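You operate a simulated robot arm through the tools that you are given. There is no shell and no other tool.

Carry out the task below with a simulated robot arm. There is one attempt and no reset: what you move stays moved.

JOB
Plug monitor one into port one; dock and monitor on, input DOCK.
Fine: drop nothing; the other monitor stays as it is.

It is judged by the outcome, as a careful person would: the job done as asked, and still so three seconds after it is handed in. It fails if anything else is knocked over, pushed out of place, dropped, spilled or broken.

ROBOT AND FRAMES
A 7-joint arm with a two-finger parallel gripper, fixed in place. Base frame: the origin is on the floor under the middle of its stand, x ahead of it, y to its left, z up; the work surface is at about z = 733. Lengths are in mm, angles in degrees, forces in N, time in s.
With the tool pointing down near the work surface it reaches from about 100 to 660 mm from the base axis. Its first joint turns from -66.0 to 66.0 degrees. Payload 1.57 kg.
Tool frame: the origin (TCP) lies between the finger pads and is the grasp point; the fingertips stand 30 mm ahead of it; z points along the fingers, y is the line along which they close. Largest opening 80 mm; finger width 17, thickness 12; the body of the gripper, 40 by 82 mm, starts 80 mm behind the TCP.
Orientation is that of the tool frame in the base frame, as [roll, pitch, yaw] about the fixed x, y, z axes, in that order (R = Rz(yaw) Ry(pitch) Rx(roll)). With the fingers straight down and closing along the base's y, the tool's x points along the base's -x, its y along +y and its z along -z.

CONTROLS
- The arm moves only by the tool play_rows. Its argument "targets" is a list of rows, each a list of 7 numbers: the shift along the tool's x, y, z in mm, then the turn, a rotation vector about the tool's x, y, z in degrees, then the gripper command, from -1 (fully open) to 1 (shut), values between in proportion. In form: [[x, y, z, wx, wy, wz, grip], ...]. A call has 1 to 20 rows; each row is the pose to reach, as a shift and turn from the pose commanded when the call began, along the tool's axes at that moment. Each row takes 0.2 s and may step no farther than 50 mm and 8.6 degrees from the row before; otherwise, or with a gripper value out of range, the whole call is refused. A pose out of reach is approached as far as the arm can. The call stops where the force on the tool passes 40 N (or 10 N more than at its start, if that is more) or the arm is blocked; 0.2 s more then pass. The fingers move at their own pace (about 72 mm/s each) and stop on an object; they squeeze with about 27 N. The grip force told is the motor's: it shows also when the fingers shut on nothing. Time passes only in rows, and 0.2 s behind the last, so rows that repeat a pose let the fingers close. It gives the time, the measured TCP pose, the force on the tool (base axes), the opening and the grip force at its end, in the units of the frame above (readings bear some noise), with the torque about the TCP (base axes, N m) and any sound that the robot's microphone picked up.
- Cameras (640 x 400 px; columns grow to the right, rows downward): "scene" is fixed at [64, 451.5, 1406.3]; the picture's right is [-0.61, -0.80, 0.00], its down [-0.57, 0.44, -0.69] and it looks along [0.55, -0.42, -0.72] (base axes); focal length 218 px, centre (320, 200). "wrist" rides on the gripper at [72, -7, -122] in the tool frame; the picture's right is [0.09, 1.00, 0.00], its down [-0.84, 0.08, -0.54] and it looks along [-0.54, 0.05, 0.84] (tool axes); focal length 238 px, centre (320, 200). There is no depth. A picture from a camera that has moved, and an enlarged one, comes with that camera's place and axes in the base frame and with its lens.
- snapshot(camera): a new picture of that camera. The clock stands still meanwhile.
- zoom(camera, box): a new picture of the part [left, top, right, bottom] of that camera's present view, enlarged. The clock stands still meanwhile.
- finish_job(): hands the job in; it is judged then, once.

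Nothing tells you positions but the pictures and the camera data. Unless the task says otherwise, let go and move clear before handing in.

The tools are called after "Emit:" by a JSON object that holds its "fn" and its "kwargs". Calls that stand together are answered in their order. play_rows: Moves the arm, as the interface text tells. Its arguments: {"type":"object","properties":{"targets":{"type":"array","items":{"type":"array","items":{"type":"number"}}}},"required":["targets"]} The other tools are called the same way: snapshot (camera) takes a picture; zoom (camera, box) takes an enlarged picture of a part of a camera's view; finish_job () hands the job in.

At the start:

```text
time_s: 0.0
tcp_pos: [417.3, -45.7, 1163.4]
orientation: [180.0, 0.0, 179.9]
wrist_force: [0.4, 0.0, 1.0]
ft_torque: [0.01, -0.02, -0.03]
grip_width: 79.8
grip_force: 0.1
```

scene: 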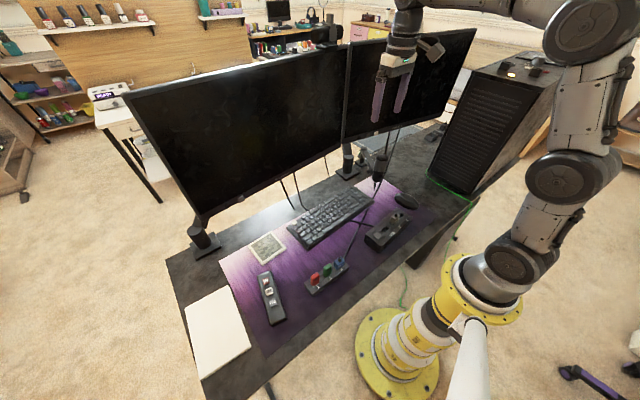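
wrist: 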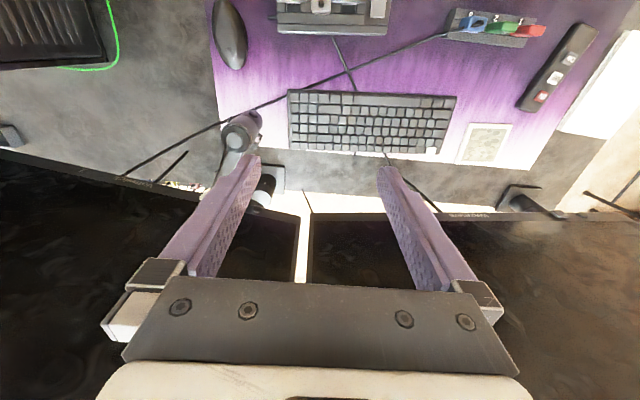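

I see a desk with two monitors, a keyboard, a dock-like box, a rack holding coloured plugs, and a button strip. I'll zoom in on each to read the labels before I move anything.

Emit:
{"fn": "zoom", "kwargs": {"camera": "scene", "box": [240, 230, 400, 330]}}

Emit:
{"fn": "zoom", "kwargs": {"camera": "scene", "box": [340, 180, 440, 260]}}

Emit:
{"fn": "zoom", "kwargs": {"camera": "wrist", "box": [200, 0, 420, 138]}}

Emit:
{"fn": "zoom", "kwargs": {"camera": "wrist", "box": [420, 0, 640, 180]}}

```text
4.00 times, centred on (320, 280) of scene
camera zoom: at [64.0, 451.5, 1406.3], right [-0.61, -0.8, 0.0], down [-0.57, 0.44, -0.69], along [0.55, -0.42, -0.72], focal length 871 px, centre (320, -120)
```

zoom: 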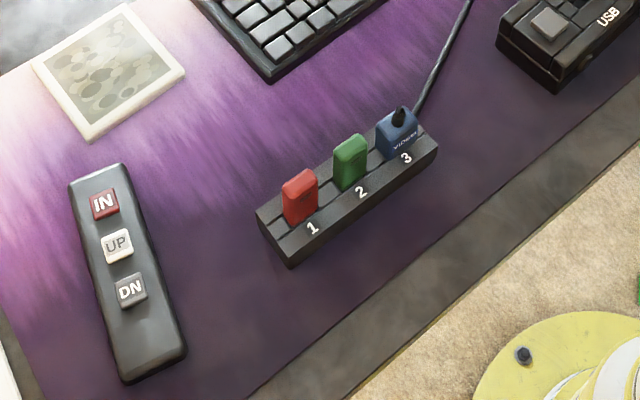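

```text
5.00 times, centred on (390, 220) of scene
camera zoom: at [64.0, 451.5, 1406.3], right [-0.61, -0.8, 0.0], down [-0.57, 0.44, -0.69], along [0.55, -0.42, -0.72], focal length 1089 px, centre (-30, 100)
```

zoom: 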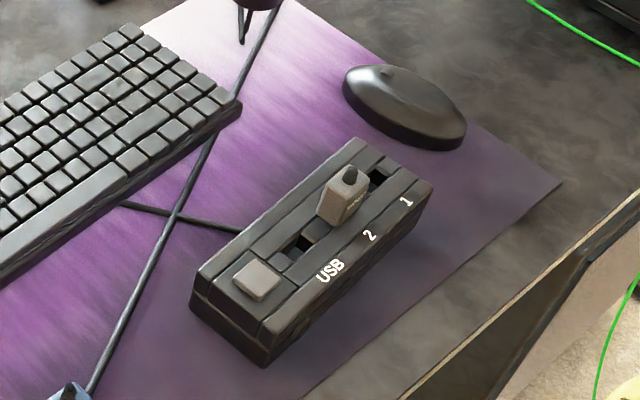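

```text
2.90 times, centred on (310, 69) of wrist
camera zoom: at [344.1, -52.6, 1284.9], right [-0.09, 1.0, 0.0], down [0.84, 0.08, 0.54], along [0.54, 0.05, -0.84], focal length 691 px, centre (349, 580)
```

zoom: 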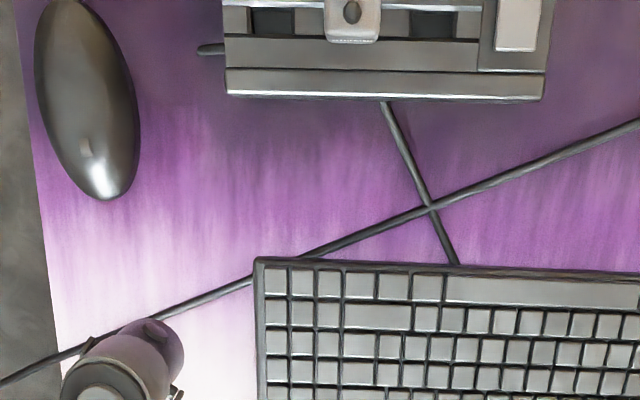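

```text
2.22 times, centred on (530, 90) of wrist
camera zoom: at [344.1, -52.6, 1284.9], right [-0.09, 1.0, 0.0], down [0.84, 0.08, 0.54], along [0.54, 0.05, -0.84], focal length 530 px, centre (-147, 444)
```

zoom: 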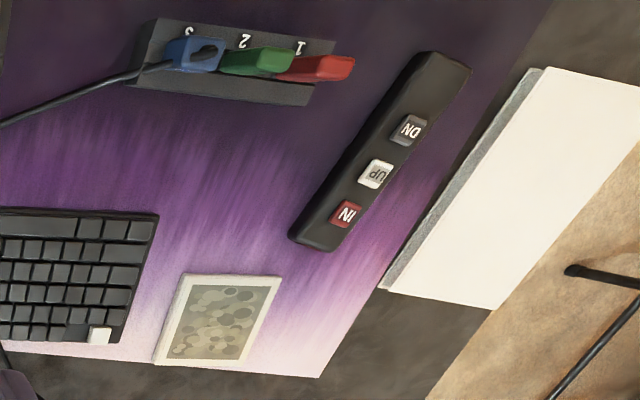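

The rack holds a red plug at 1, a green plug at 2 and a blue plug at 3, and only the blue one shows a cable. The dock has positions marked 1, 2 and USB with a grey plug in it. I'll zoom closer on the labels and monitors to find out which cable belongs to monitor one.

Emit:
{"fn": "zoom", "kwargs": {"camera": "scene", "box": [328, 250, 360, 270]}}

Emit:
{"fn": "zoom", "kwargs": {"camera": "scene", "box": [376, 205, 424, 235]}}

Emit:
{"fn": "zoom", "kwargs": {"camera": "scene", "box": [120, 40, 360, 240]}}

Emit:
{"fn": "zoom", "kwargs": {"camera": "scene", "box": [320, 10, 560, 210]}}

Emit:
{"fn": "zoom", "kwargs": {"camera": "wrist", "box": [420, 180, 640, 320]}}

Emit:
{"fn": "zoom", "kwargs": {"camera": "wrist", "box": [0, 100, 320, 300]}}

```text
16.00 times, centred on (344, 260) of scene
camera zoom: at [64.0, 451.5, 1406.3], right [-0.61, -0.8, 0.0], down [-0.57, 0.44, -0.69], along [0.55, -0.42, -0.72], focal length 3486 px, centre (-64, -760)
```

zoom: 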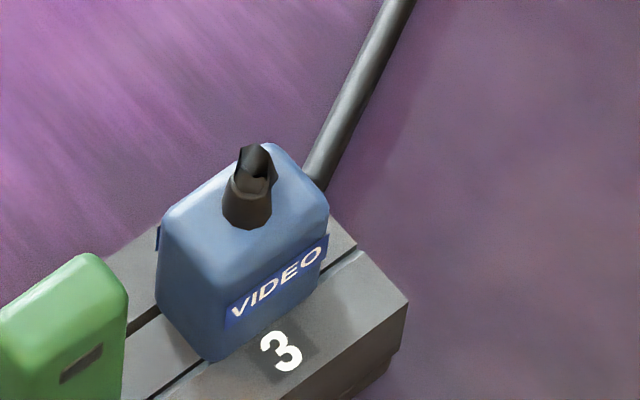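

```text
13.33 times, centred on (400, 220) of scene
camera zoom: at [64.0, 451.5, 1406.3], right [-0.61, -0.8, 0.0], down [-0.57, 0.44, -0.69], along [0.55, -0.42, -0.72], focal length 2905 px, centre (-747, -67)
```

zoom: 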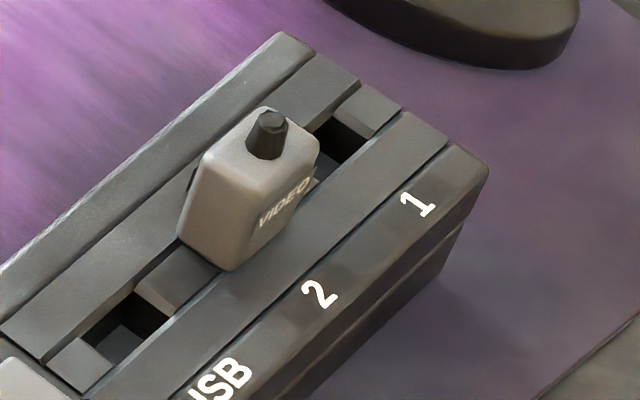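

```text
2.00 times, centred on (240, 140) of scene
camera zoom: at [64.0, 451.5, 1406.3], right [-0.61, -0.8, 0.0], down [-0.57, 0.44, -0.69], along [0.55, -0.42, -0.72], focal length 436 px, centre (480, 320)
```

zoom: 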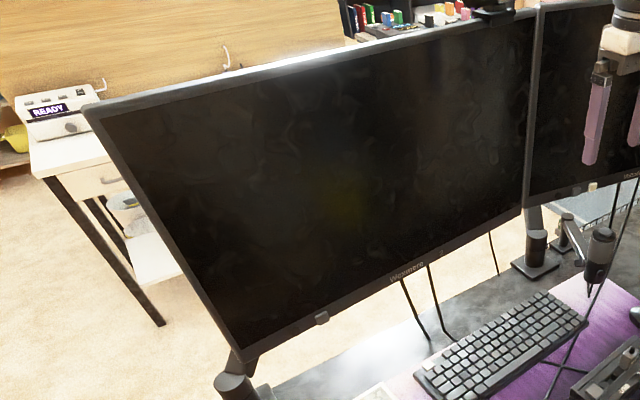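

```text
2.00 times, centred on (440, 110) of scene
camera zoom: at [64.0, 451.5, 1406.3], right [-0.61, -0.8, 0.0], down [-0.57, 0.44, -0.69], along [0.55, -0.42, -0.72], focal length 436 px, centre (80, 380)
```

zoom: 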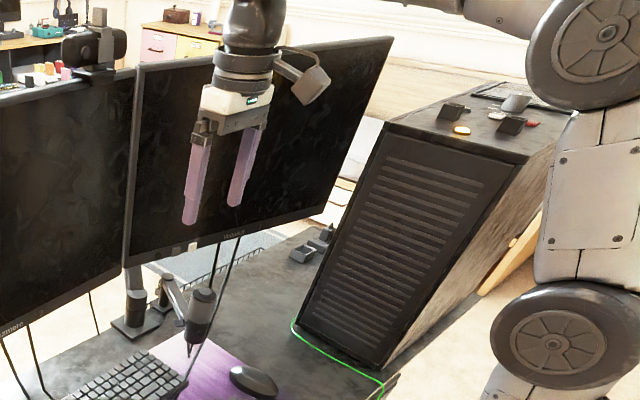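

```text
2.86 times, centred on (530, 250) of wrist
camera zoom: at [344.1, -52.6, 1284.9], right [-0.09, 1.0, 0.0], down [0.84, 0.08, 0.54], along [0.54, 0.05, -0.84], focal length 681 px, centre (-280, 57)
```

zoom: 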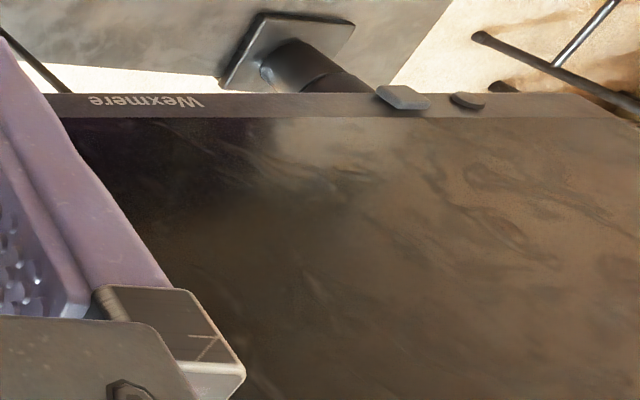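

```text
2.00 times, centred on (160, 200) of wrist
camera zoom: at [344.1, -52.6, 1284.9], right [-0.09, 1.0, 0.0], down [0.84, 0.08, 0.54], along [0.54, 0.05, -0.84], focal length 477 px, centre (640, 200)
```

zoom: 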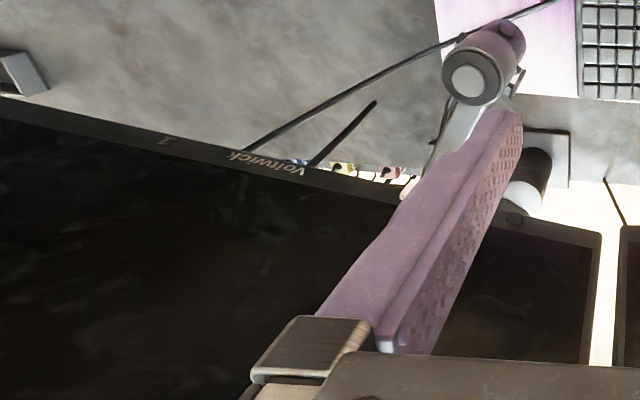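

The right monitor (Voltwick) looks to have a "1" on its bezel, and the left one (Wexmere) also has a mark I need to read. I'll zoom on those bezels, the buttons and the cable runs.

Emit:
{"fn": "zoom", "kwargs": {"camera": "wrist", "box": [60, 150, 180, 225]}}

Emit:
{"fn": "zoom", "kwargs": {"camera": "wrist", "box": [430, 190, 550, 265]}}

Emit:
{"fn": "zoom", "kwargs": {"camera": "scene", "box": [300, 150, 380, 200]}}

Emit:
{"fn": "zoom", "kwargs": {"camera": "scene", "box": [390, 110, 450, 150]}}

Emit:
{"fn": "zoom", "kwargs": {"camera": "scene", "box": [260, 170, 420, 270]}}

Emit:
{"fn": "zoom", "kwargs": {"camera": "scene", "box": [190, 170, 310, 250]}}

```text
5.33 times, centred on (120, 188) of wrist
camera zoom: at [344.1, -52.6, 1284.9], right [-0.09, 1.0, 0.0], down [0.84, 0.08, 0.54], along [0.54, 0.05, -0.84], focal length 1271 px, centre (1387, 267)
```

zoom: 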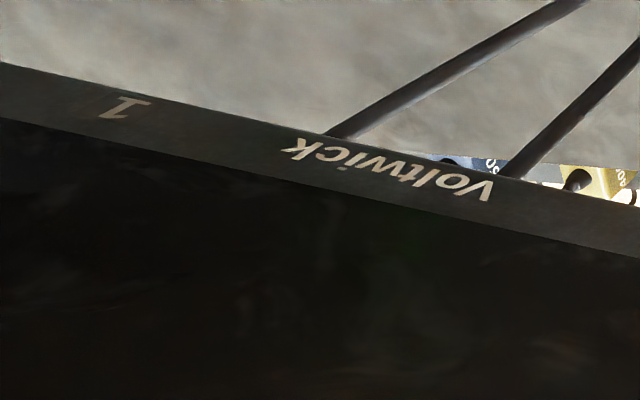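

```text
5.33 times, centred on (490, 228) of wrist
camera zoom: at [344.1, -52.6, 1284.9], right [-0.09, 1.0, 0.0], down [0.84, 0.08, 0.54], along [0.54, 0.05, -0.84], focal length 1271 px, centre (-587, 53)
```

zoom: 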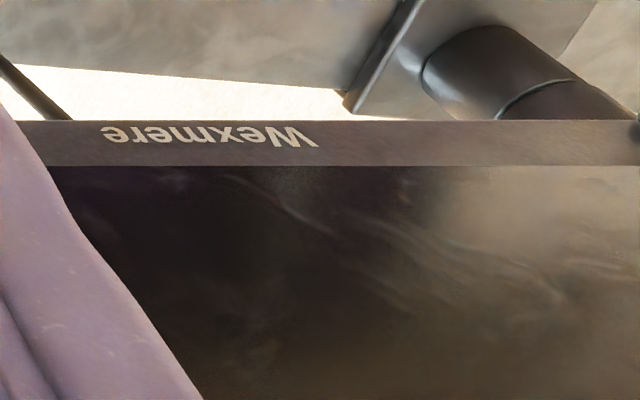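

```text
8.00 times, centred on (340, 175) of scene
camera zoom: at [64.0, 451.5, 1406.3], right [-0.61, -0.8, 0.0], down [-0.57, 0.44, -0.69], along [0.55, -0.42, -0.72], focal length 1743 px, centre (160, 400)
```

zoom: 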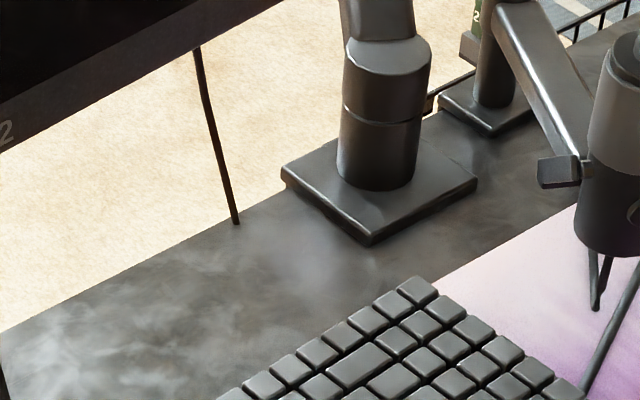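

```text
10.00 times, centred on (420, 130) of scene
camera zoom: at [64.0, 451.5, 1406.3], right [-0.61, -0.8, 0.0], down [-0.57, 0.44, -0.69], along [0.55, -0.42, -0.72], focal length 2178 px, centre (-680, 900)
```

zoom: 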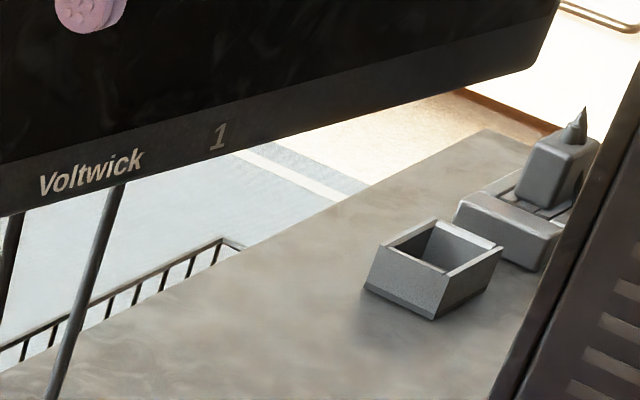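

```text
4.00 times, centred on (340, 220) of scene
camera zoom: at [64.0, 451.5, 1406.3], right [-0.61, -0.8, 0.0], down [-0.57, 0.44, -0.69], along [0.55, -0.42, -0.72], focal length 871 px, centre (240, 120)
```

zoom: 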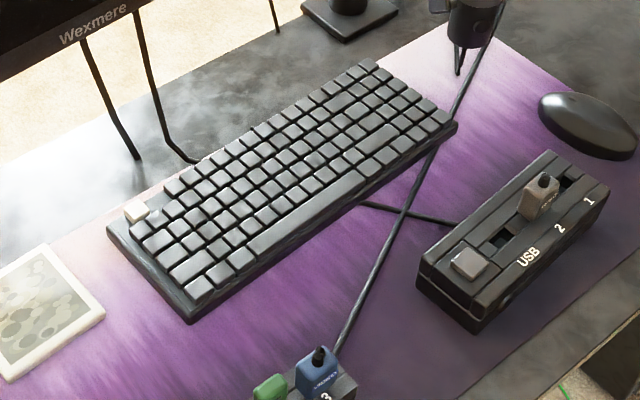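

```text
5.00 times, centred on (250, 210) of scene
camera zoom: at [64.0, 451.5, 1406.3], right [-0.61, -0.8, 0.0], down [-0.57, 0.44, -0.69], along [0.55, -0.42, -0.72], focal length 1089 px, centre (670, 150)
```

zoom: 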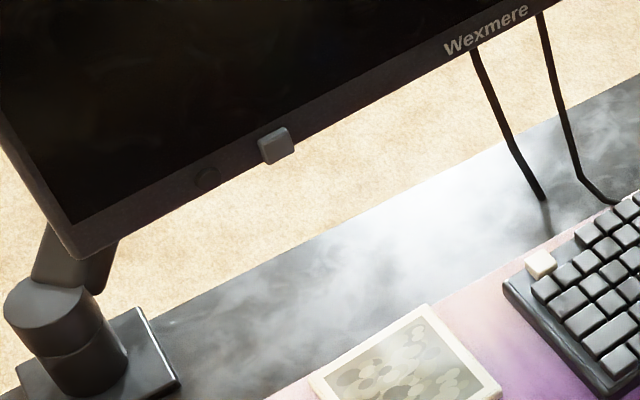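

Monitor one is the right-hand Voltwick (bezel marked 1), and the Wexmere is marked 2. The blue VIDEO plug's cable runs towards the Voltwick, and the grey plug in port 2 runs to the Wexmere. Next I'll look at the Voltwick's buttons.

Emit:
{"fn": "zoom", "kwargs": {"camera": "scene", "box": [340, 120, 420, 170]}}

Emit:
{"fn": "zoom", "kwargs": {"camera": "wrist", "box": [180, 160, 320, 300]}}

Emit:
{"fn": "zoom", "kwargs": {"camera": "scene", "box": [380, 170, 420, 195]}}

Emit:
{"fn": "zoom", "kwargs": {"camera": "scene", "box": [480, 50, 580, 110]}}

```text
8.00 times, centred on (380, 145) of scene
camera zoom: at [64.0, 451.5, 1406.3], right [-0.61, -0.8, 0.0], down [-0.57, 0.44, -0.69], along [0.55, -0.42, -0.72], focal length 1743 px, centre (-160, 640)
```

zoom: 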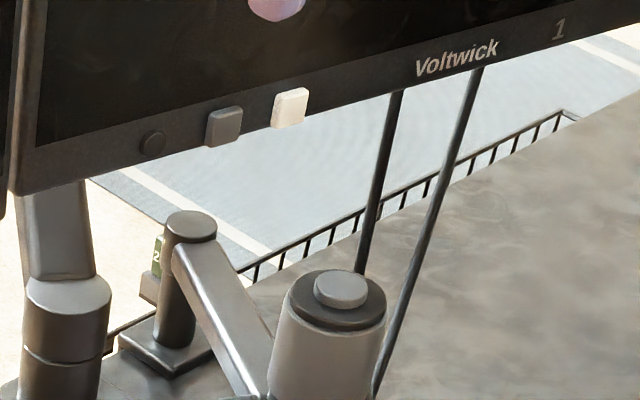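

```text
2.86 times, centred on (250, 230) of wrist
camera zoom: at [344.1, -52.6, 1284.9], right [-0.09, 1.0, 0.0], down [0.84, 0.08, 0.54], along [0.54, 0.05, -0.84], focal length 681 px, centre (520, 114)
```

zoom: 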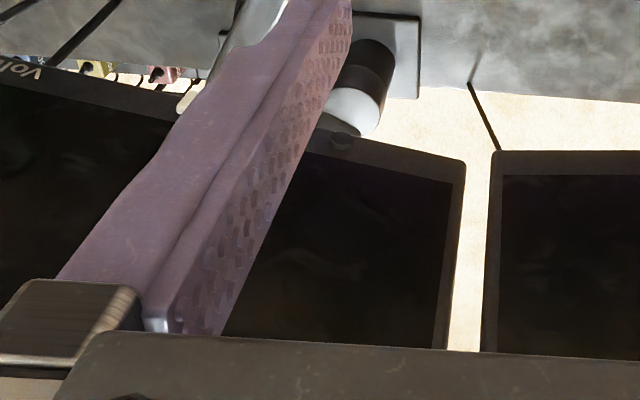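

```text
16.00 times, centred on (400, 182) of scene
camera zoom: at [64.0, 451.5, 1406.3], right [-0.61, -0.8, 0.0], down [-0.57, 0.44, -0.69], along [0.55, -0.42, -0.72], focal length 3486 px, centre (-960, 480)
```

zoom: 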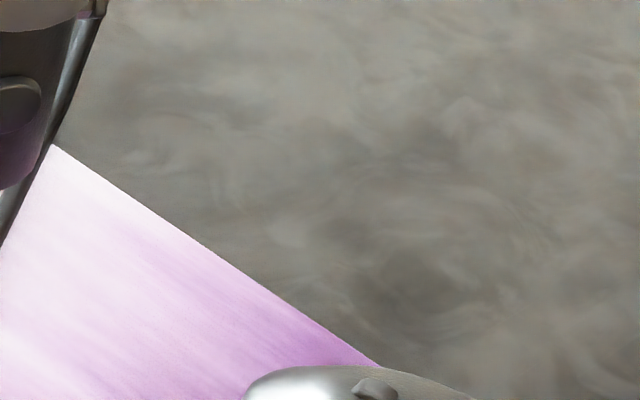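

```text
6.40 times, centred on (530, 80) of scene
camera zoom: at [64.0, 451.5, 1406.3], right [-0.61, -0.8, 0.0], down [-0.57, 0.44, -0.69], along [0.55, -0.42, -0.72], focal length 1394 px, centre (-1024, 968)
```

zoom: 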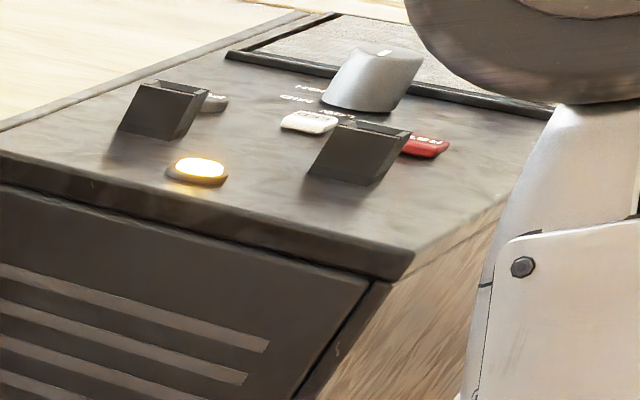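

The Voltwick has a round LED, a grey button and a white button, and the Wexmere has an LED and one grey button. I'll move back and down over the dock for a close look with the wrist camera.

Emit:
{"fn": "play_rows", "kwargs": {"targets": [[30, 0, 38, 0, 0, 0, -1], [60, 0, 76, 0, 0, 0, -1], [90, 0, 114, 0, 0, 0, -1], [120, 0, 150, 0, 0, 0, -1], [150, 0, 186, 0, 0, 0, -1], [180, 0, 222, 0, 0, 0, -1], [200, 5, 245, 0, 0, 0, -1]]}}

Emit:
{"fn": "snapshot", "kwargs": {"camera": "wrist"}}

Emit:
{"fn": "snapshot", "kwargs": {"camera": "scene"}}

```text
time_s: 1.6
tcp_pos: [218.5, -38.6, 916.0]
orientation: [-179.9, 0.0, 180.0]
wrist_force: [0.1, -0.1, 0.1]
ft_torque: [-0.02, 0.01, -0.01]
grip_width: 79.8
grip_force: 0.0
```

```text
taken
camera wrist: at [145.7, -47.3, 1039.0], right [-0.09, 1.0, 0.0], down [0.84, 0.08, 0.54], along [0.54, 0.05, -0.84], focal length 238 px, centre (320, 200)
```

wrist: 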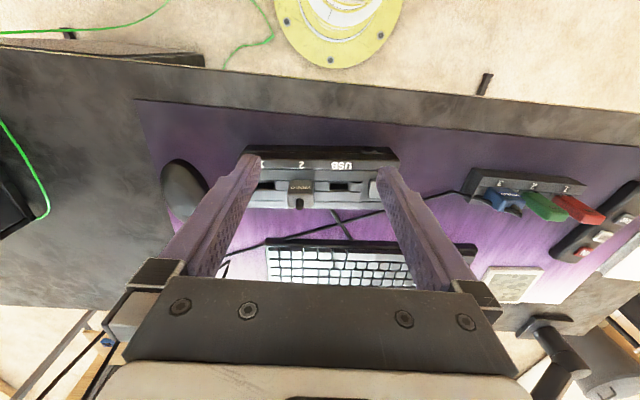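

```text
taken
```

scene: 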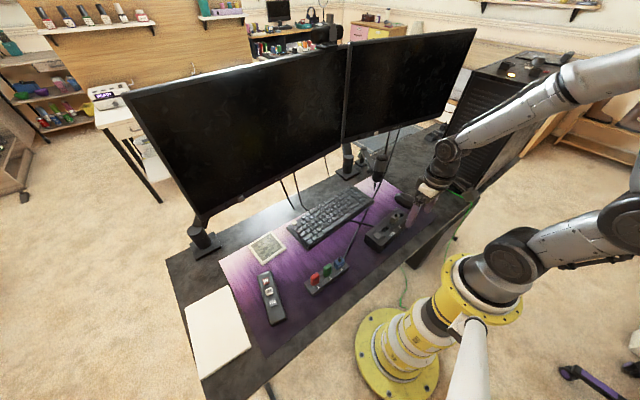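

The dock sits below the gripper with open slots beside the grey plug. I'll zoom in on the dock and on the rack.

Emit:
{"fn": "zoom", "kwargs": {"camera": "wrist", "box": [230, 135, 410, 245]}}

Emit:
{"fn": "zoom", "kwargs": {"camera": "wrist", "box": [440, 150, 640, 275]}}

Emit:
{"fn": "zoom", "kwargs": {"camera": "scene", "box": [300, 250, 360, 300]}}

```text
3.56 times, centred on (320, 190) of wrist
camera zoom: at [145.7, -47.3, 1039.0], right [-0.09, 1.0, 0.0], down [0.84, 0.08, 0.54], along [0.54, 0.05, -0.84], focal length 848 px, centre (320, 236)
```

zoom: 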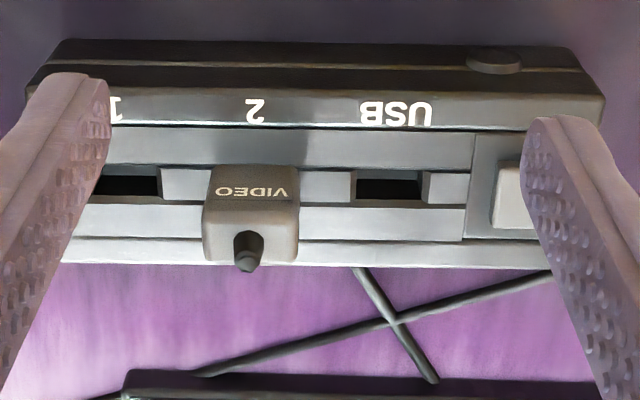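

```text
3.20 times, centred on (540, 212) of wrist
camera zoom: at [145.7, -47.3, 1039.0], right [-0.09, 1.0, 0.0], down [0.84, 0.08, 0.54], along [0.54, 0.05, -0.84], focal length 763 px, centre (-384, 160)
```

zoom: 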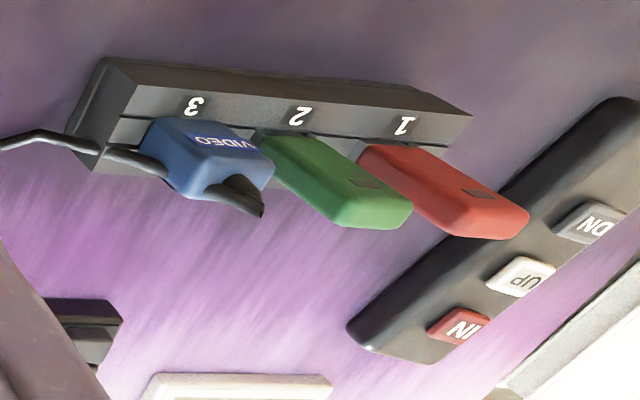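

```text
8.00 times, centred on (330, 275) of scene
camera zoom: at [64.0, 451.5, 1406.3], right [-0.61, -0.8, 0.0], down [-0.57, 0.44, -0.69], along [0.55, -0.42, -0.72], focal length 1743 px, centre (240, -400)
```

zoom: 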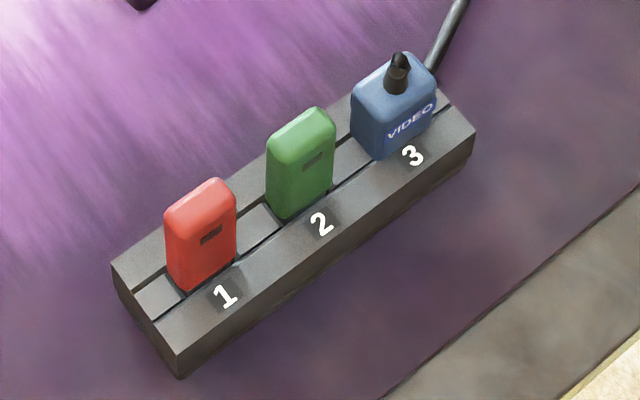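

The dock's port 1 slot is at about (291, -98, 790), with the grey plug in port 2 beside it and a square button at the USB end. Next I'll look closely at the blue plug in the rack.

Emit:
{"fn": "play_rows", "kwargs": {"targets": [[0, 45, 0, 0, 0, 0, -1], [0, 90, 0, 0, 0, 0, -1], [0, 135, 0, 0, 0, 0, -1], [0, 180, 0, 0, 0, 0, -1], [0, 225, 10, 0, 0, 0, -1], [0, 264, 16, 0, 0, 0, -1]]}}

Emit:
{"fn": "snapshot", "kwargs": {"camera": "wrist"}}

Emit:
{"fn": "zoom", "kwargs": {"camera": "wrist", "box": [220, 110, 420, 235]}}

Emit:
{"fn": "snapshot", "kwargs": {"camera": "scene"}}

```text
time_s: 3.0
tcp_pos: [214.9, 223.0, 902.1]
orientation: [-180.0, 0.1, 180.0]
wrist_force: [-0.5, 0.1, 0.9]
ft_torque: [0.01, 0.04, 0.0]
grip_width: 80.2
grip_force: 0.1
```

```text
taken
camera wrist: at [142.8, 216.2, 1023.7], right [-0.09, 1.0, 0.0], down [0.84, 0.08, 0.54], along [0.54, 0.05, -0.84], focal length 238 px, centre (320, 200)
```

wrist: 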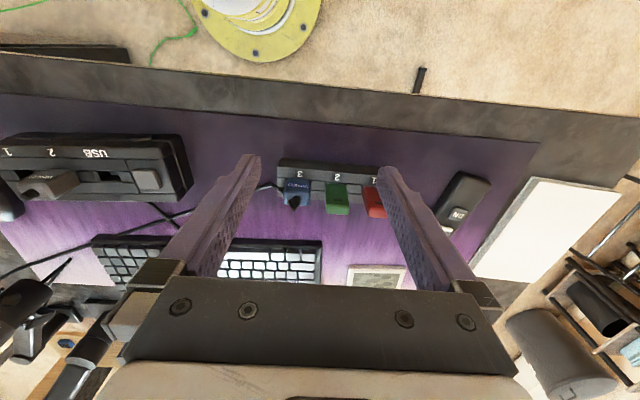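

```text
3.20 times, centred on (320, 172) of wrist
camera zoom: at [142.8, 216.2, 1023.7], right [-0.09, 1.0, 0.0], down [0.84, 0.08, 0.54], along [0.54, 0.05, -0.84], focal length 763 px, centre (320, 288)
```

zoom: 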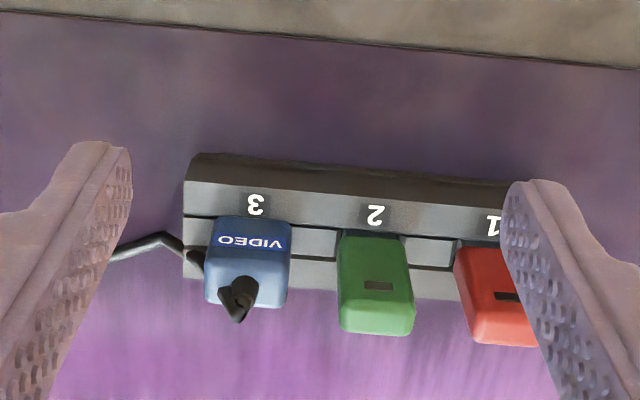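

```text
taken
```

scene: 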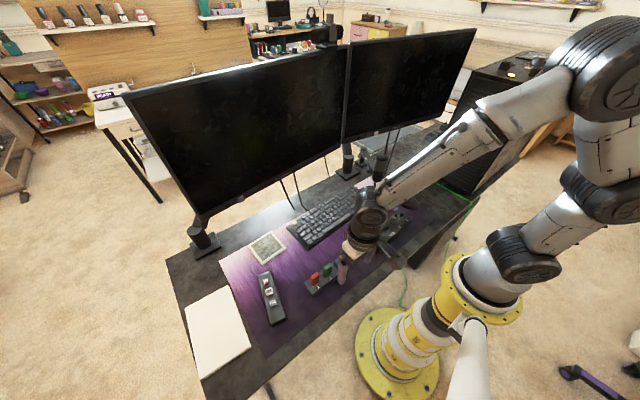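

The blue plug in slot 3 is at about (282, 203), and its cable arcs off the top and round the back. I'll rotate the wrist to see the plug and cable from the side before deciding how to grip it.

Emit:
{"fn": "play_rows", "kwargs": {"targets": [[-6, -8, 2, 0, 0, -8.2, -1], [-12, -16, 4, 0, 0, -16.4, -1], [-18, -24, 6, 0, 0, -24.6, -1], [-24, -32, 8, 0, 0, -32.8, -1], [-30, -40, 10, 0, 0, -41, -1], [-36, -48, 12, 0, 0, -49.2, -1], [-42, -56, 14, 0, 0, -57.4, -1], [-48, -64, 16, 0, 0, -65.6, -1], [-54, -72, 18, 0, 0, -73.8, -1], [-60, -80, 20, 0, 0, -82, -1], [-67, -90, 22, 0, 0, -90, -1]]}}

Emit:
{"fn": "snapshot", "kwargs": {"camera": "wrist"}}

```text
time_s: 5.4
tcp_pos: [284.3, 135.0, 879.9]
orientation: [179.9, 0.0, -89.9]
wrist_force: [-0.3, 0.5, -0.1]
ft_torque: [0.02, -0.02, 0.01]
grip_width: 80.3
grip_force: 0.1
```

```text
taken
camera wrist: at [289.6, 61.4, 1001.9], right [-1.0, -0.09, 0.0], down [-0.08, 0.84, 0.54], along [-0.05, 0.54, -0.84], focal length 238 px, centre (320, 200)
```

wrist: 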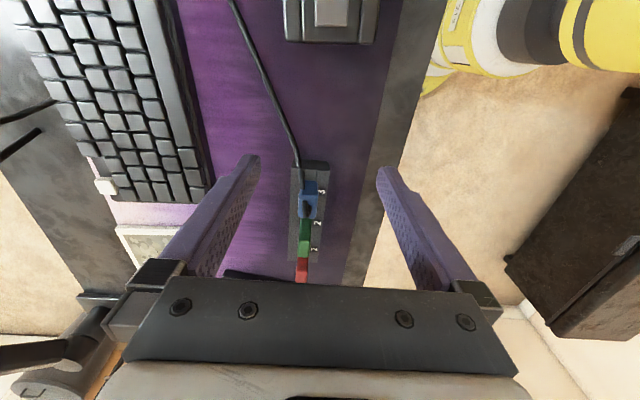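

The view is now from the -y side, looking at the end of the rack. I'll zoom in on the blue plug and its cable.

Emit:
{"fn": "zoom", "kwargs": {"camera": "wrist", "box": [260, 140, 360, 290]}}

Emit:
{"fn": "zoom", "kwargs": {"camera": "wrist", "box": [285, 170, 333, 230]}}

```text
2.67 times, centred on (310, 215) of wrist
camera zoom: at [289.6, 61.4, 1001.9], right [-1.0, -0.09, 0.0], down [-0.08, 0.84, 0.54], along [-0.05, 0.54, -0.84], focal length 636 px, centre (347, 160)
```

zoom: 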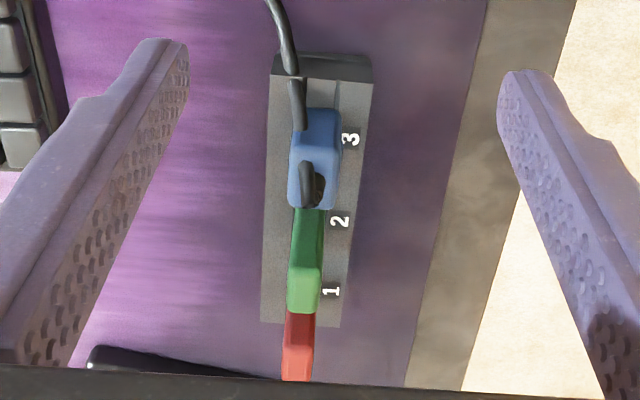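

```text
6.67 times, centred on (309, 200) of wrist
camera zoom: at [289.6, 61.4, 1001.9], right [-1.0, -0.09, 0.0], down [-0.08, 0.84, 0.54], along [-0.05, 0.54, -0.84], focal length 1589 px, centre (393, 200)
```

zoom: 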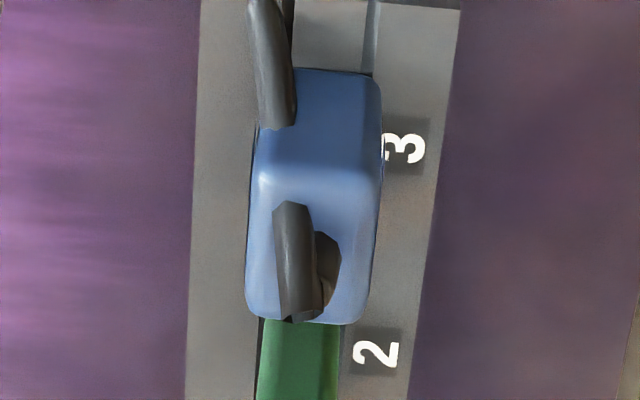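

The blue plug top is at about (289, 204, 796), roughly 26 mm wide in y and 20 mm thick in x. Its cable leaves on the -y side, so gripping across x keeps clear of the cable and the neighbouring plugs. I'll move above it and check the alignment.

Emit:
{"fn": "play_rows", "kwargs": {"targets": [[-35, -2, 5, 0, 0, 0, -1], [-69.8, -4.4, 15, 0, 0, 0, -1], [-69.8, -4.4, 30, 0, 0, 0, -1], [-69.8, -4.4, 30, 0, 0, 0, -1]]}}

Emit:
{"fn": "snapshot", "kwargs": {"camera": "wrist"}}

Emit:
{"fn": "zoom", "kwargs": {"camera": "wrist", "box": [240, 60, 400, 180]}}

Emit:
{"fn": "zoom", "kwargs": {"camera": "scene", "box": [280, 220, 380, 300]}}

```text
time_s: 6.4
tcp_pos: [288.3, 204.8, 851.2]
orientation: [-180.0, 0.0, -90.0]
wrist_force: [0.2, -0.6, 0.2]
ft_torque: [0.0, 0.01, -0.02]
grip_width: 79.6
grip_force: 0.2
```

```text
taken
camera wrist: at [294.2, 130.6, 972.1], right [-1.0, -0.09, 0.0], down [-0.08, 0.84, 0.54], along [-0.05, 0.54, -0.84], focal length 238 px, centre (320, 200)
```

wrist: 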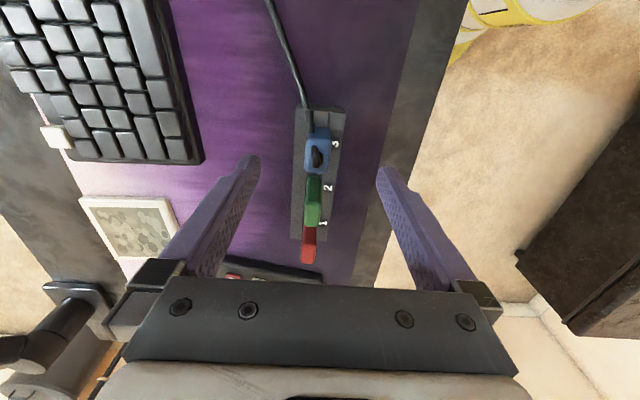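

```text
3.33 times, centred on (320, 120) of wrist
camera zoom: at [294.2, 130.6, 972.1], right [-1.0, -0.09, 0.0], down [-0.08, 0.84, 0.54], along [-0.05, 0.54, -0.84], focal length 794 px, centre (320, 467)
```

zoom: 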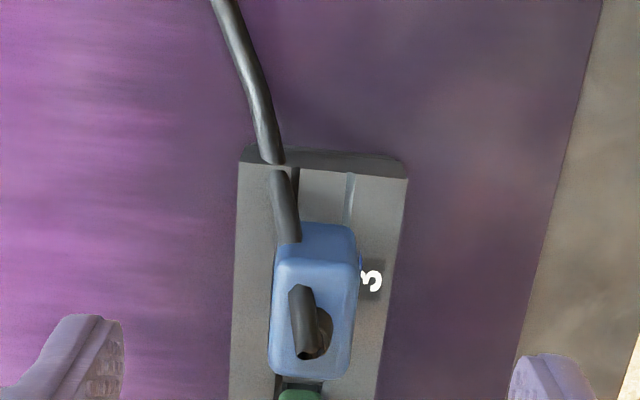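

```text
5.00 times, centred on (330, 260) of scene
camera zoom: at [64.0, 451.5, 1406.3], right [-0.61, -0.8, 0.0], down [-0.57, 0.44, -0.69], along [0.55, -0.42, -0.72], focal length 1089 px, centre (270, -100)
```

zoom: 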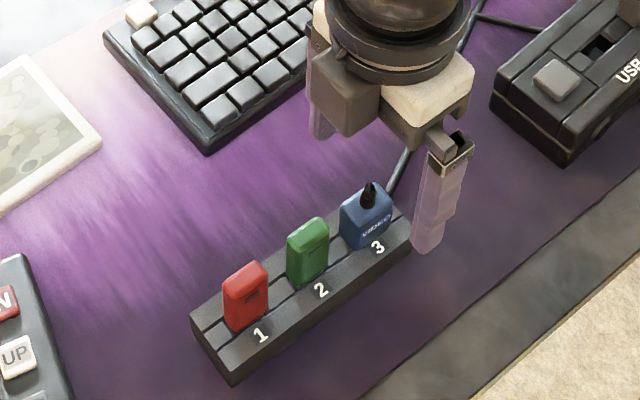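

The plug is centred in y and about 1.6 mm off in x. I'll correct that and descend partway, then check again.

Emit:
{"fn": "play_rows", "kwargs": {"targets": [[0, -1.6, 0, 0, 0, 0, -1], [0, -1.6, 12, 0, 0, 0, -1], [0, -1.6, 24, 0, 0, 0, -1], [0, -1.6, 35, 0, 0, 0, -1], [0, -1.6, 35, 0, 0, 0, -1]]}}

Emit:
{"fn": "zoom", "kwargs": {"camera": "wrist", "box": [220, 60, 420, 200]}}

Emit:
{"fn": "zoom", "kwargs": {"camera": "scene", "box": [310, 230, 370, 275]}}

```text
time_s: 7.6
tcp_pos: [288.4, 202.6, 815.5]
orientation: [-180.0, 0.0, -90.0]
wrist_force: [0.0, 0.2, 0.3]
ft_torque: [0.01, -0.02, -0.02]
grip_width: 80.1
grip_force: 0.1
```

```text
2.86 times, centred on (320, 130) of wrist
camera zoom: at [295.7, 130.5, 937.0], right [-1.0, -0.09, 0.0], down [-0.08, 0.84, 0.54], along [-0.05, 0.54, -0.84], focal length 681 px, centre (320, 400)
```

zoom: 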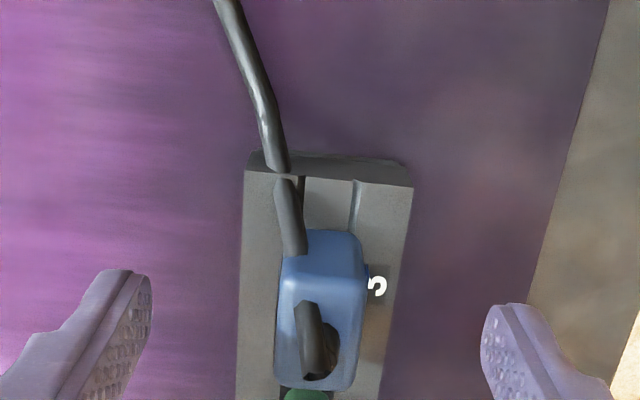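

```text
8.89 times, centred on (340, 252) of scene
camera zoom: at [64.0, 451.5, 1406.3], right [-0.61, -0.8, 0.0], down [-0.57, 0.44, -0.69], along [0.55, -0.42, -0.72], focal length 1936 px, centre (142, -267)
```

zoom: 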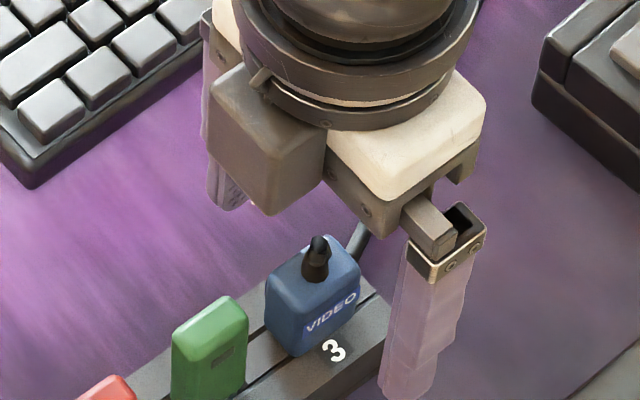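

The alignment looks centred now. I'll go down the last 14 mm and close on the plug.

Emit:
{"fn": "play_rows", "kwargs": {"targets": [[0, 0, 7, 0, 0, 0, -1], [0, 0, 14, 0, 0, 0, -1], [0, 0, 14, 0, 0, 0, -0.2], [0, 0, 14, 0, 0, 0, 0.2], [0, 0, 14, 0, 0, 0, 1], [0, 0, 14, 0, 0, 0, 1], [0, 0, 14, 0, 0, 0, 1]]}}

Emit:
{"fn": "zoom", "kwargs": {"camera": "wrist", "box": [220, 60, 420, 200]}}

Emit:
{"fn": "zoom", "kwargs": {"camera": "scene", "box": [310, 230, 370, 275]}}

```text
time_s: 9.2
tcp_pos: [290.0, 202.2, 802.3]
orientation: [-180.0, 0.0, -90.0]
wrist_force: [-0.1, 0.8, 0.5]
ft_torque: [0.0, 0.01, -0.02]
grip_width: 18.6
grip_force: 27.2
```

```text
2.86 times, centred on (320, 130) of wrist
camera zoom: at [295.9, 130.2, 923.2], right [-1.0, -0.09, 0.0], down [-0.08, 0.84, 0.54], along [-0.05, 0.54, -0.84], focal length 681 px, centre (320, 400)
```

zoom: 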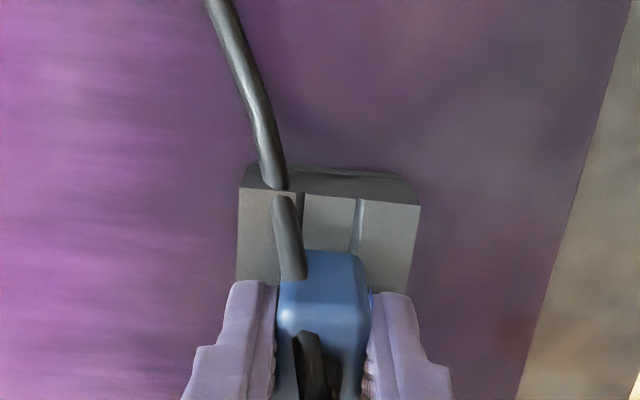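

```text
8.89 times, centred on (340, 252) of scene
camera zoom: at [64.0, 451.5, 1406.3], right [-0.61, -0.8, 0.0], down [-0.57, 0.44, -0.69], along [0.55, -0.42, -0.72], focal length 1936 px, centre (142, -267)
```

zoom: 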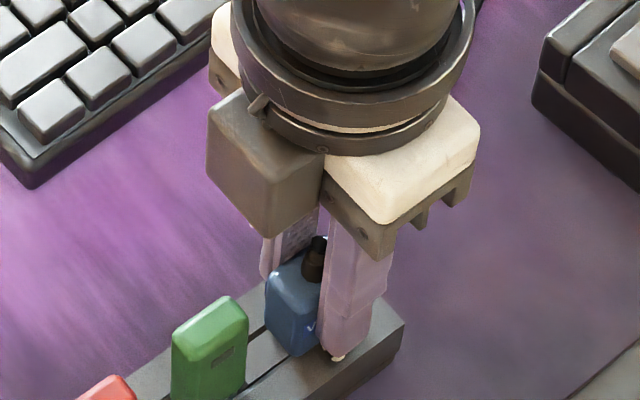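

The plug is held, with the opening at 18.6 mm and grip force 27 N. I'll lift slowly straight up and check that it leaves the rack.

Emit:
{"fn": "play_rows", "kwargs": {"targets": [[0, 0, -3, 0, 0, 0, 1], [0, 0, -6, 0, 0, 0, 1], [0, 0, -10, 0, 0, 0, 1], [0, 0, -15, 0, 0, 0, 1], [0, 0, -20, 0, 0, 0, 1], [0, 0, -26, 0, 0, 0, 1]]}}

Emit:
{"fn": "zoom", "kwargs": {"camera": "wrist", "box": [220, 60, 420, 200]}}

Emit:
{"fn": "zoom", "kwargs": {"camera": "scene", "box": [290, 220, 380, 295]}}

```text
time_s: 10.6
tcp_pos: [290.1, 204.1, 827.0]
orientation: [180.0, 0.0, -90.1]
wrist_force: [0.5, 0.7, -0.6]
ft_torque: [-0.01, -0.04, 0.01]
grip_width: 19.0
grip_force: 26.8
```

```text
2.86 times, centred on (320, 130) of wrist
camera zoom: at [296.1, 131.6, 948.4], right [-1.0, -0.09, 0.0], down [-0.08, 0.84, 0.54], along [-0.05, 0.54, -0.84], focal length 681 px, centre (320, 400)
```

zoom: 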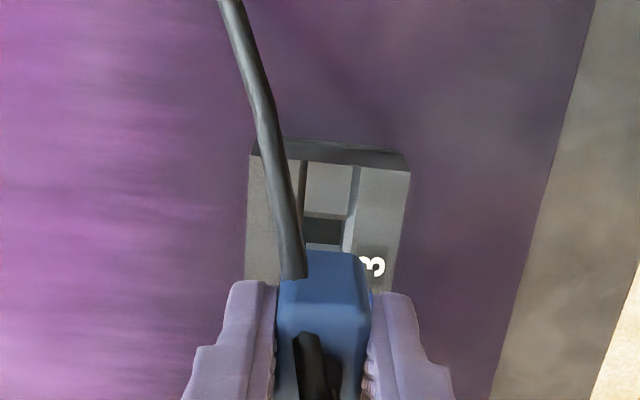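

```text
5.33 times, centred on (335, 258) of scene
camera zoom: at [64.0, 451.5, 1406.3], right [-0.61, -0.8, 0.0], down [-0.57, 0.44, -0.69], along [0.55, -0.42, -0.72], focal length 1162 px, centre (240, -107)
```

zoom: 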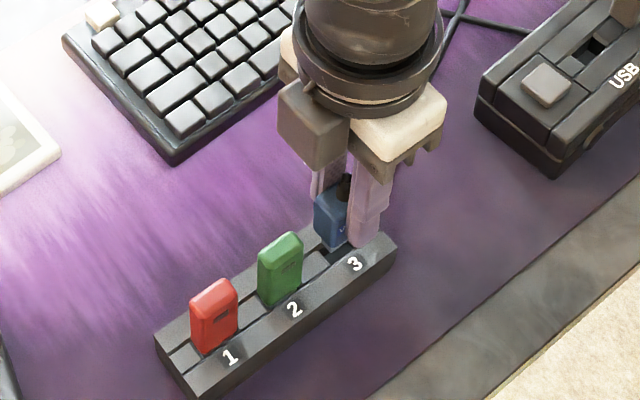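

The plug is free and the rack is undisturbed. I'll raise it well clear and carry it over to port 1 at the dock, staying above the grey plug.

Emit:
{"fn": "play_rows", "kwargs": {"targets": [[0, 0, -20, 0, 0, 0, 1], [0, 0, -45, 0, 0, 0, 1], [0, 0, -70, 0, 0, 0, 1], [0, 0, -95, 0, 0, 0, 1], [30, 0, -95, 0, 0, 0, 1], [65, 0, -95, 0, 0, -1, 1], [100, -1, -95, 0, 0, -2, 1], [135, -2, -95, 0, 0, -3, 1], [170, -3, -95, 0, 0, -4, 1], [205, -3.7, -95, 0, 0, -4.8, 1], [240, -3.7, -95, 0, 0, -4.8, 1], [275, -3.7, -95, 0, 0, -4.8, 1], [301, -3.7, -90, 0, 0, -4.8, 1], [301, -3.7, -80, 0, 0, -4.8, 1], [301, -3.7, -80, 0, 0, -4.8, 1]]}}

Emit:
{"fn": "snapshot", "kwargs": {"camera": "wrist"}}

Emit:
{"fn": "snapshot", "kwargs": {"camera": "scene"}}

```text
time_s: 13.8
tcp_pos: [294.0, -98.6, 907.3]
orientation: [180.0, 0.0, -85.3]
wrist_force: [1.0, -1.1, -0.2]
ft_torque: [0.02, 0.01, -0.02]
grip_width: 18.7
grip_force: 26.7
```

```text
taken
camera wrist: at [305.9, -171.3, 1028.9], right [-0.98, -0.18, 0.0], down [-0.15, 0.83, 0.54], along [-0.1, 0.53, -0.84], focal length 238 px, centre (320, 200)
```

wrist: 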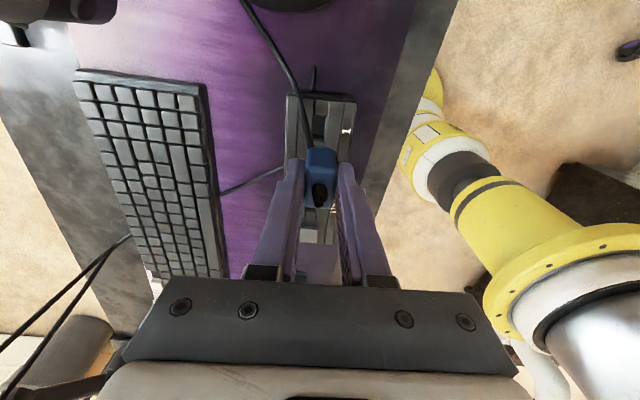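

```text
taken
```

scene: 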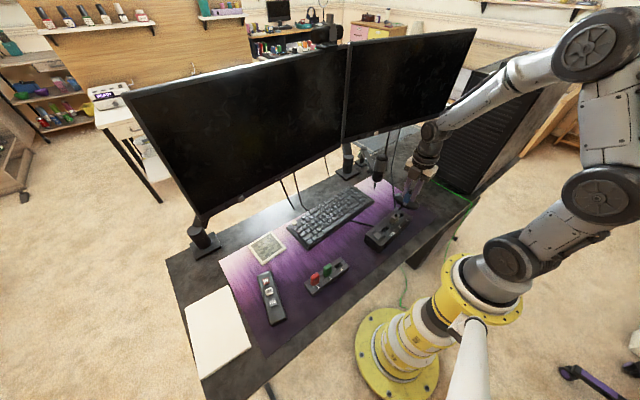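

The plug is held over the dock. I'll zoom in to see port 1 relative to the plug.

Emit:
{"fn": "zoom", "kwargs": {"camera": "wrist", "box": [260, 60, 380, 160]}}

Emit:
{"fn": "zoom", "kwargs": {"camera": "scene", "box": [350, 170, 450, 250]}}

```text
4.00 times, centred on (320, 110) of wrist
camera zoom: at [305.9, -171.3, 1028.9], right [-0.98, -0.18, 0.0], down [-0.15, 0.83, 0.54], along [-0.1, 0.53, -0.84], focal length 953 px, centre (320, 560)
```

zoom: 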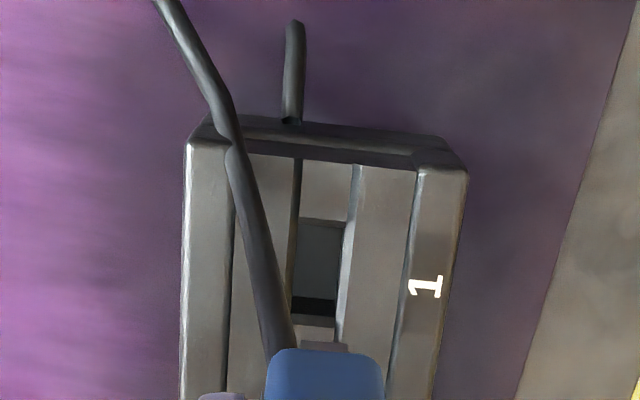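

```text
5.00 times, centred on (400, 210) of scene
camera zoom: at [64.0, 451.4, 1406.3], right [-0.61, -0.8, 0.0], down [-0.57, 0.44, -0.69], along [0.55, -0.42, -0.72], focal length 1089 px, centre (-80, 150)
```

zoom: 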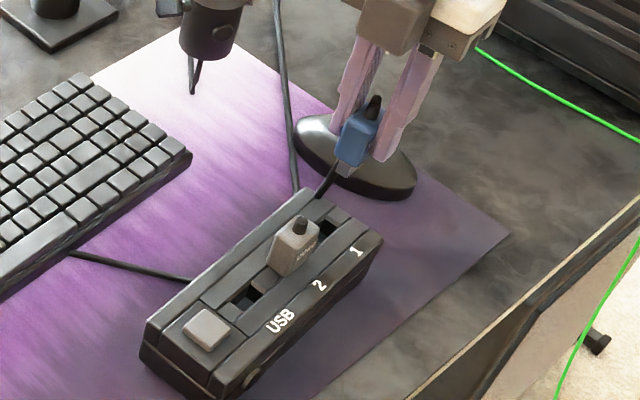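

The slot of port 1 is visible just ahead of the plug, and a small connector tongue shows under the blue body. I'll zoom tighter to align the two.

Emit:
{"fn": "zoom", "kwargs": {"camera": "wrist", "box": [296, 104, 360, 154]}}

Emit:
{"fn": "zoom", "kwargs": {"camera": "wrist", "box": [285, 130, 357, 220]}}

Emit:
{"fn": "zoom", "kwargs": {"camera": "scene", "box": [400, 180, 448, 215]}}

```text
8.00 times, centred on (328, 129) of wrist
camera zoom: at [305.9, -171.3, 1028.9], right [-0.98, -0.18, 0.0], down [-0.15, 0.83, 0.54], along [-0.1, 0.53, -0.84], focal length 1907 px, centre (256, 768)
```

zoom: 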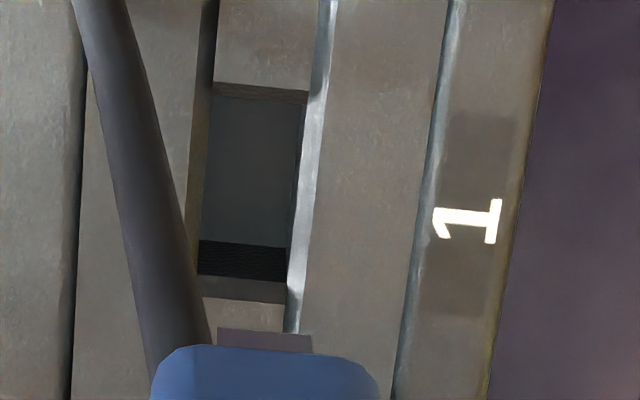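

```text
4.44 times, centred on (321, 175) of wrist
camera zoom: at [305.9, -171.3, 1028.9], right [-0.98, -0.18, 0.0], down [-0.15, 0.83, 0.54], along [-0.1, 0.53, -0.84], focal length 1059 px, centre (316, 311)
```

zoom: 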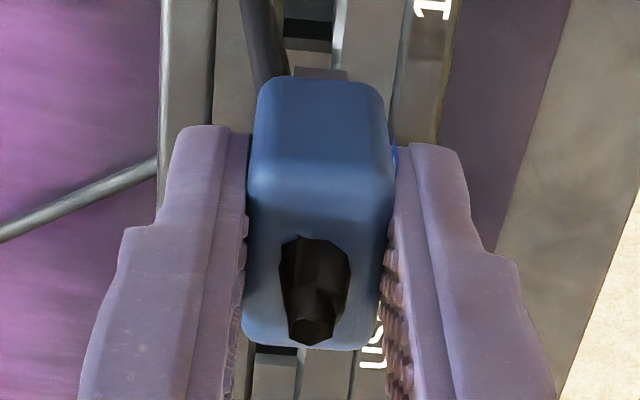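

```text
11.43 times, centred on (424, 198) of scene
camera zoom: at [64.0, 451.4, 1406.3], right [-0.61, -0.8, 0.0], down [-0.57, 0.44, -0.69], along [0.55, -0.42, -0.72], focal length 2490 px, centre (-869, 229)
```

zoom: 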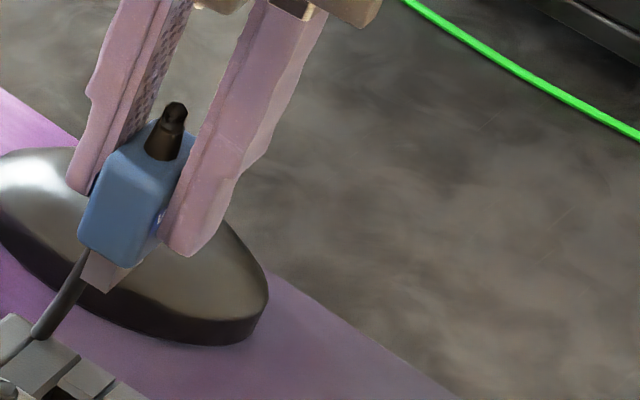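

Port 1 is only about 1 mm off in each direction from the held plug. I'll make that small correction, come down to a hover and recheck.

Emit:
{"fn": "play_rows", "kwargs": {"targets": [[1.0, -0.7, 10, 0, 0, 0, 1], [1.0, -0.7, 20, 0, 0, 0, 1], [1.0, -0.7, 30, 0, 0, 0, 1], [1.0, -0.7, 40, 0, 0, 0, 1], [1.0, -0.7, 50, 0, 0, 0, 1], [1.0, -0.7, 50, 0, 0, 0, 1]]}}

Emit:
{"fn": "zoom", "kwargs": {"camera": "wrist", "box": [288, 80, 368, 155]}}

Emit:
{"fn": "zoom", "kwargs": {"camera": "scene", "box": [376, 185, 440, 233]}}

```text
time_s: 15.2
tcp_pos: [294.3, -97.9, 857.5]
orientation: [-180.0, 0.0, -85.2]
wrist_force: [0.3, -0.1, -0.9]
ft_torque: [-0.03, 0.0, -0.02]
grip_width: 18.8
grip_force: 27.0
```

```text
5.33 times, centred on (328, 118) of wrist
camera zoom: at [306.2, -170.0, 978.6], right [-0.98, -0.18, 0.0], down [-0.15, 0.83, 0.54], along [-0.09, 0.53, -0.84], focal length 1271 px, centre (277, 640)
```

zoom: 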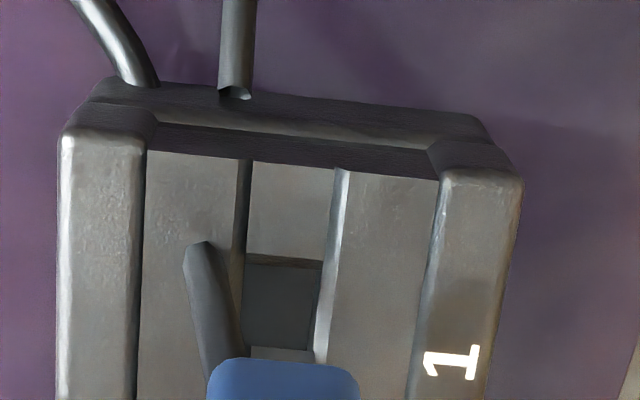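

```text
8.33 times, centred on (408, 209) of scene
camera zoom: at [64.0, 451.5, 1406.3], right [-0.61, -0.8, 0.0], down [-0.57, 0.44, -0.69], along [0.55, -0.42, -0.72], focal length 1815 px, centre (-413, 125)
```

zoom: 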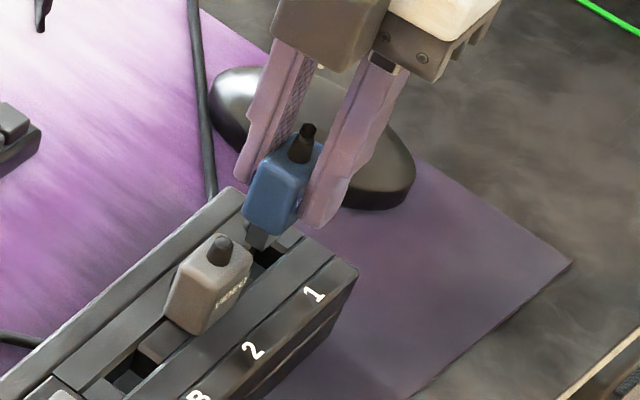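

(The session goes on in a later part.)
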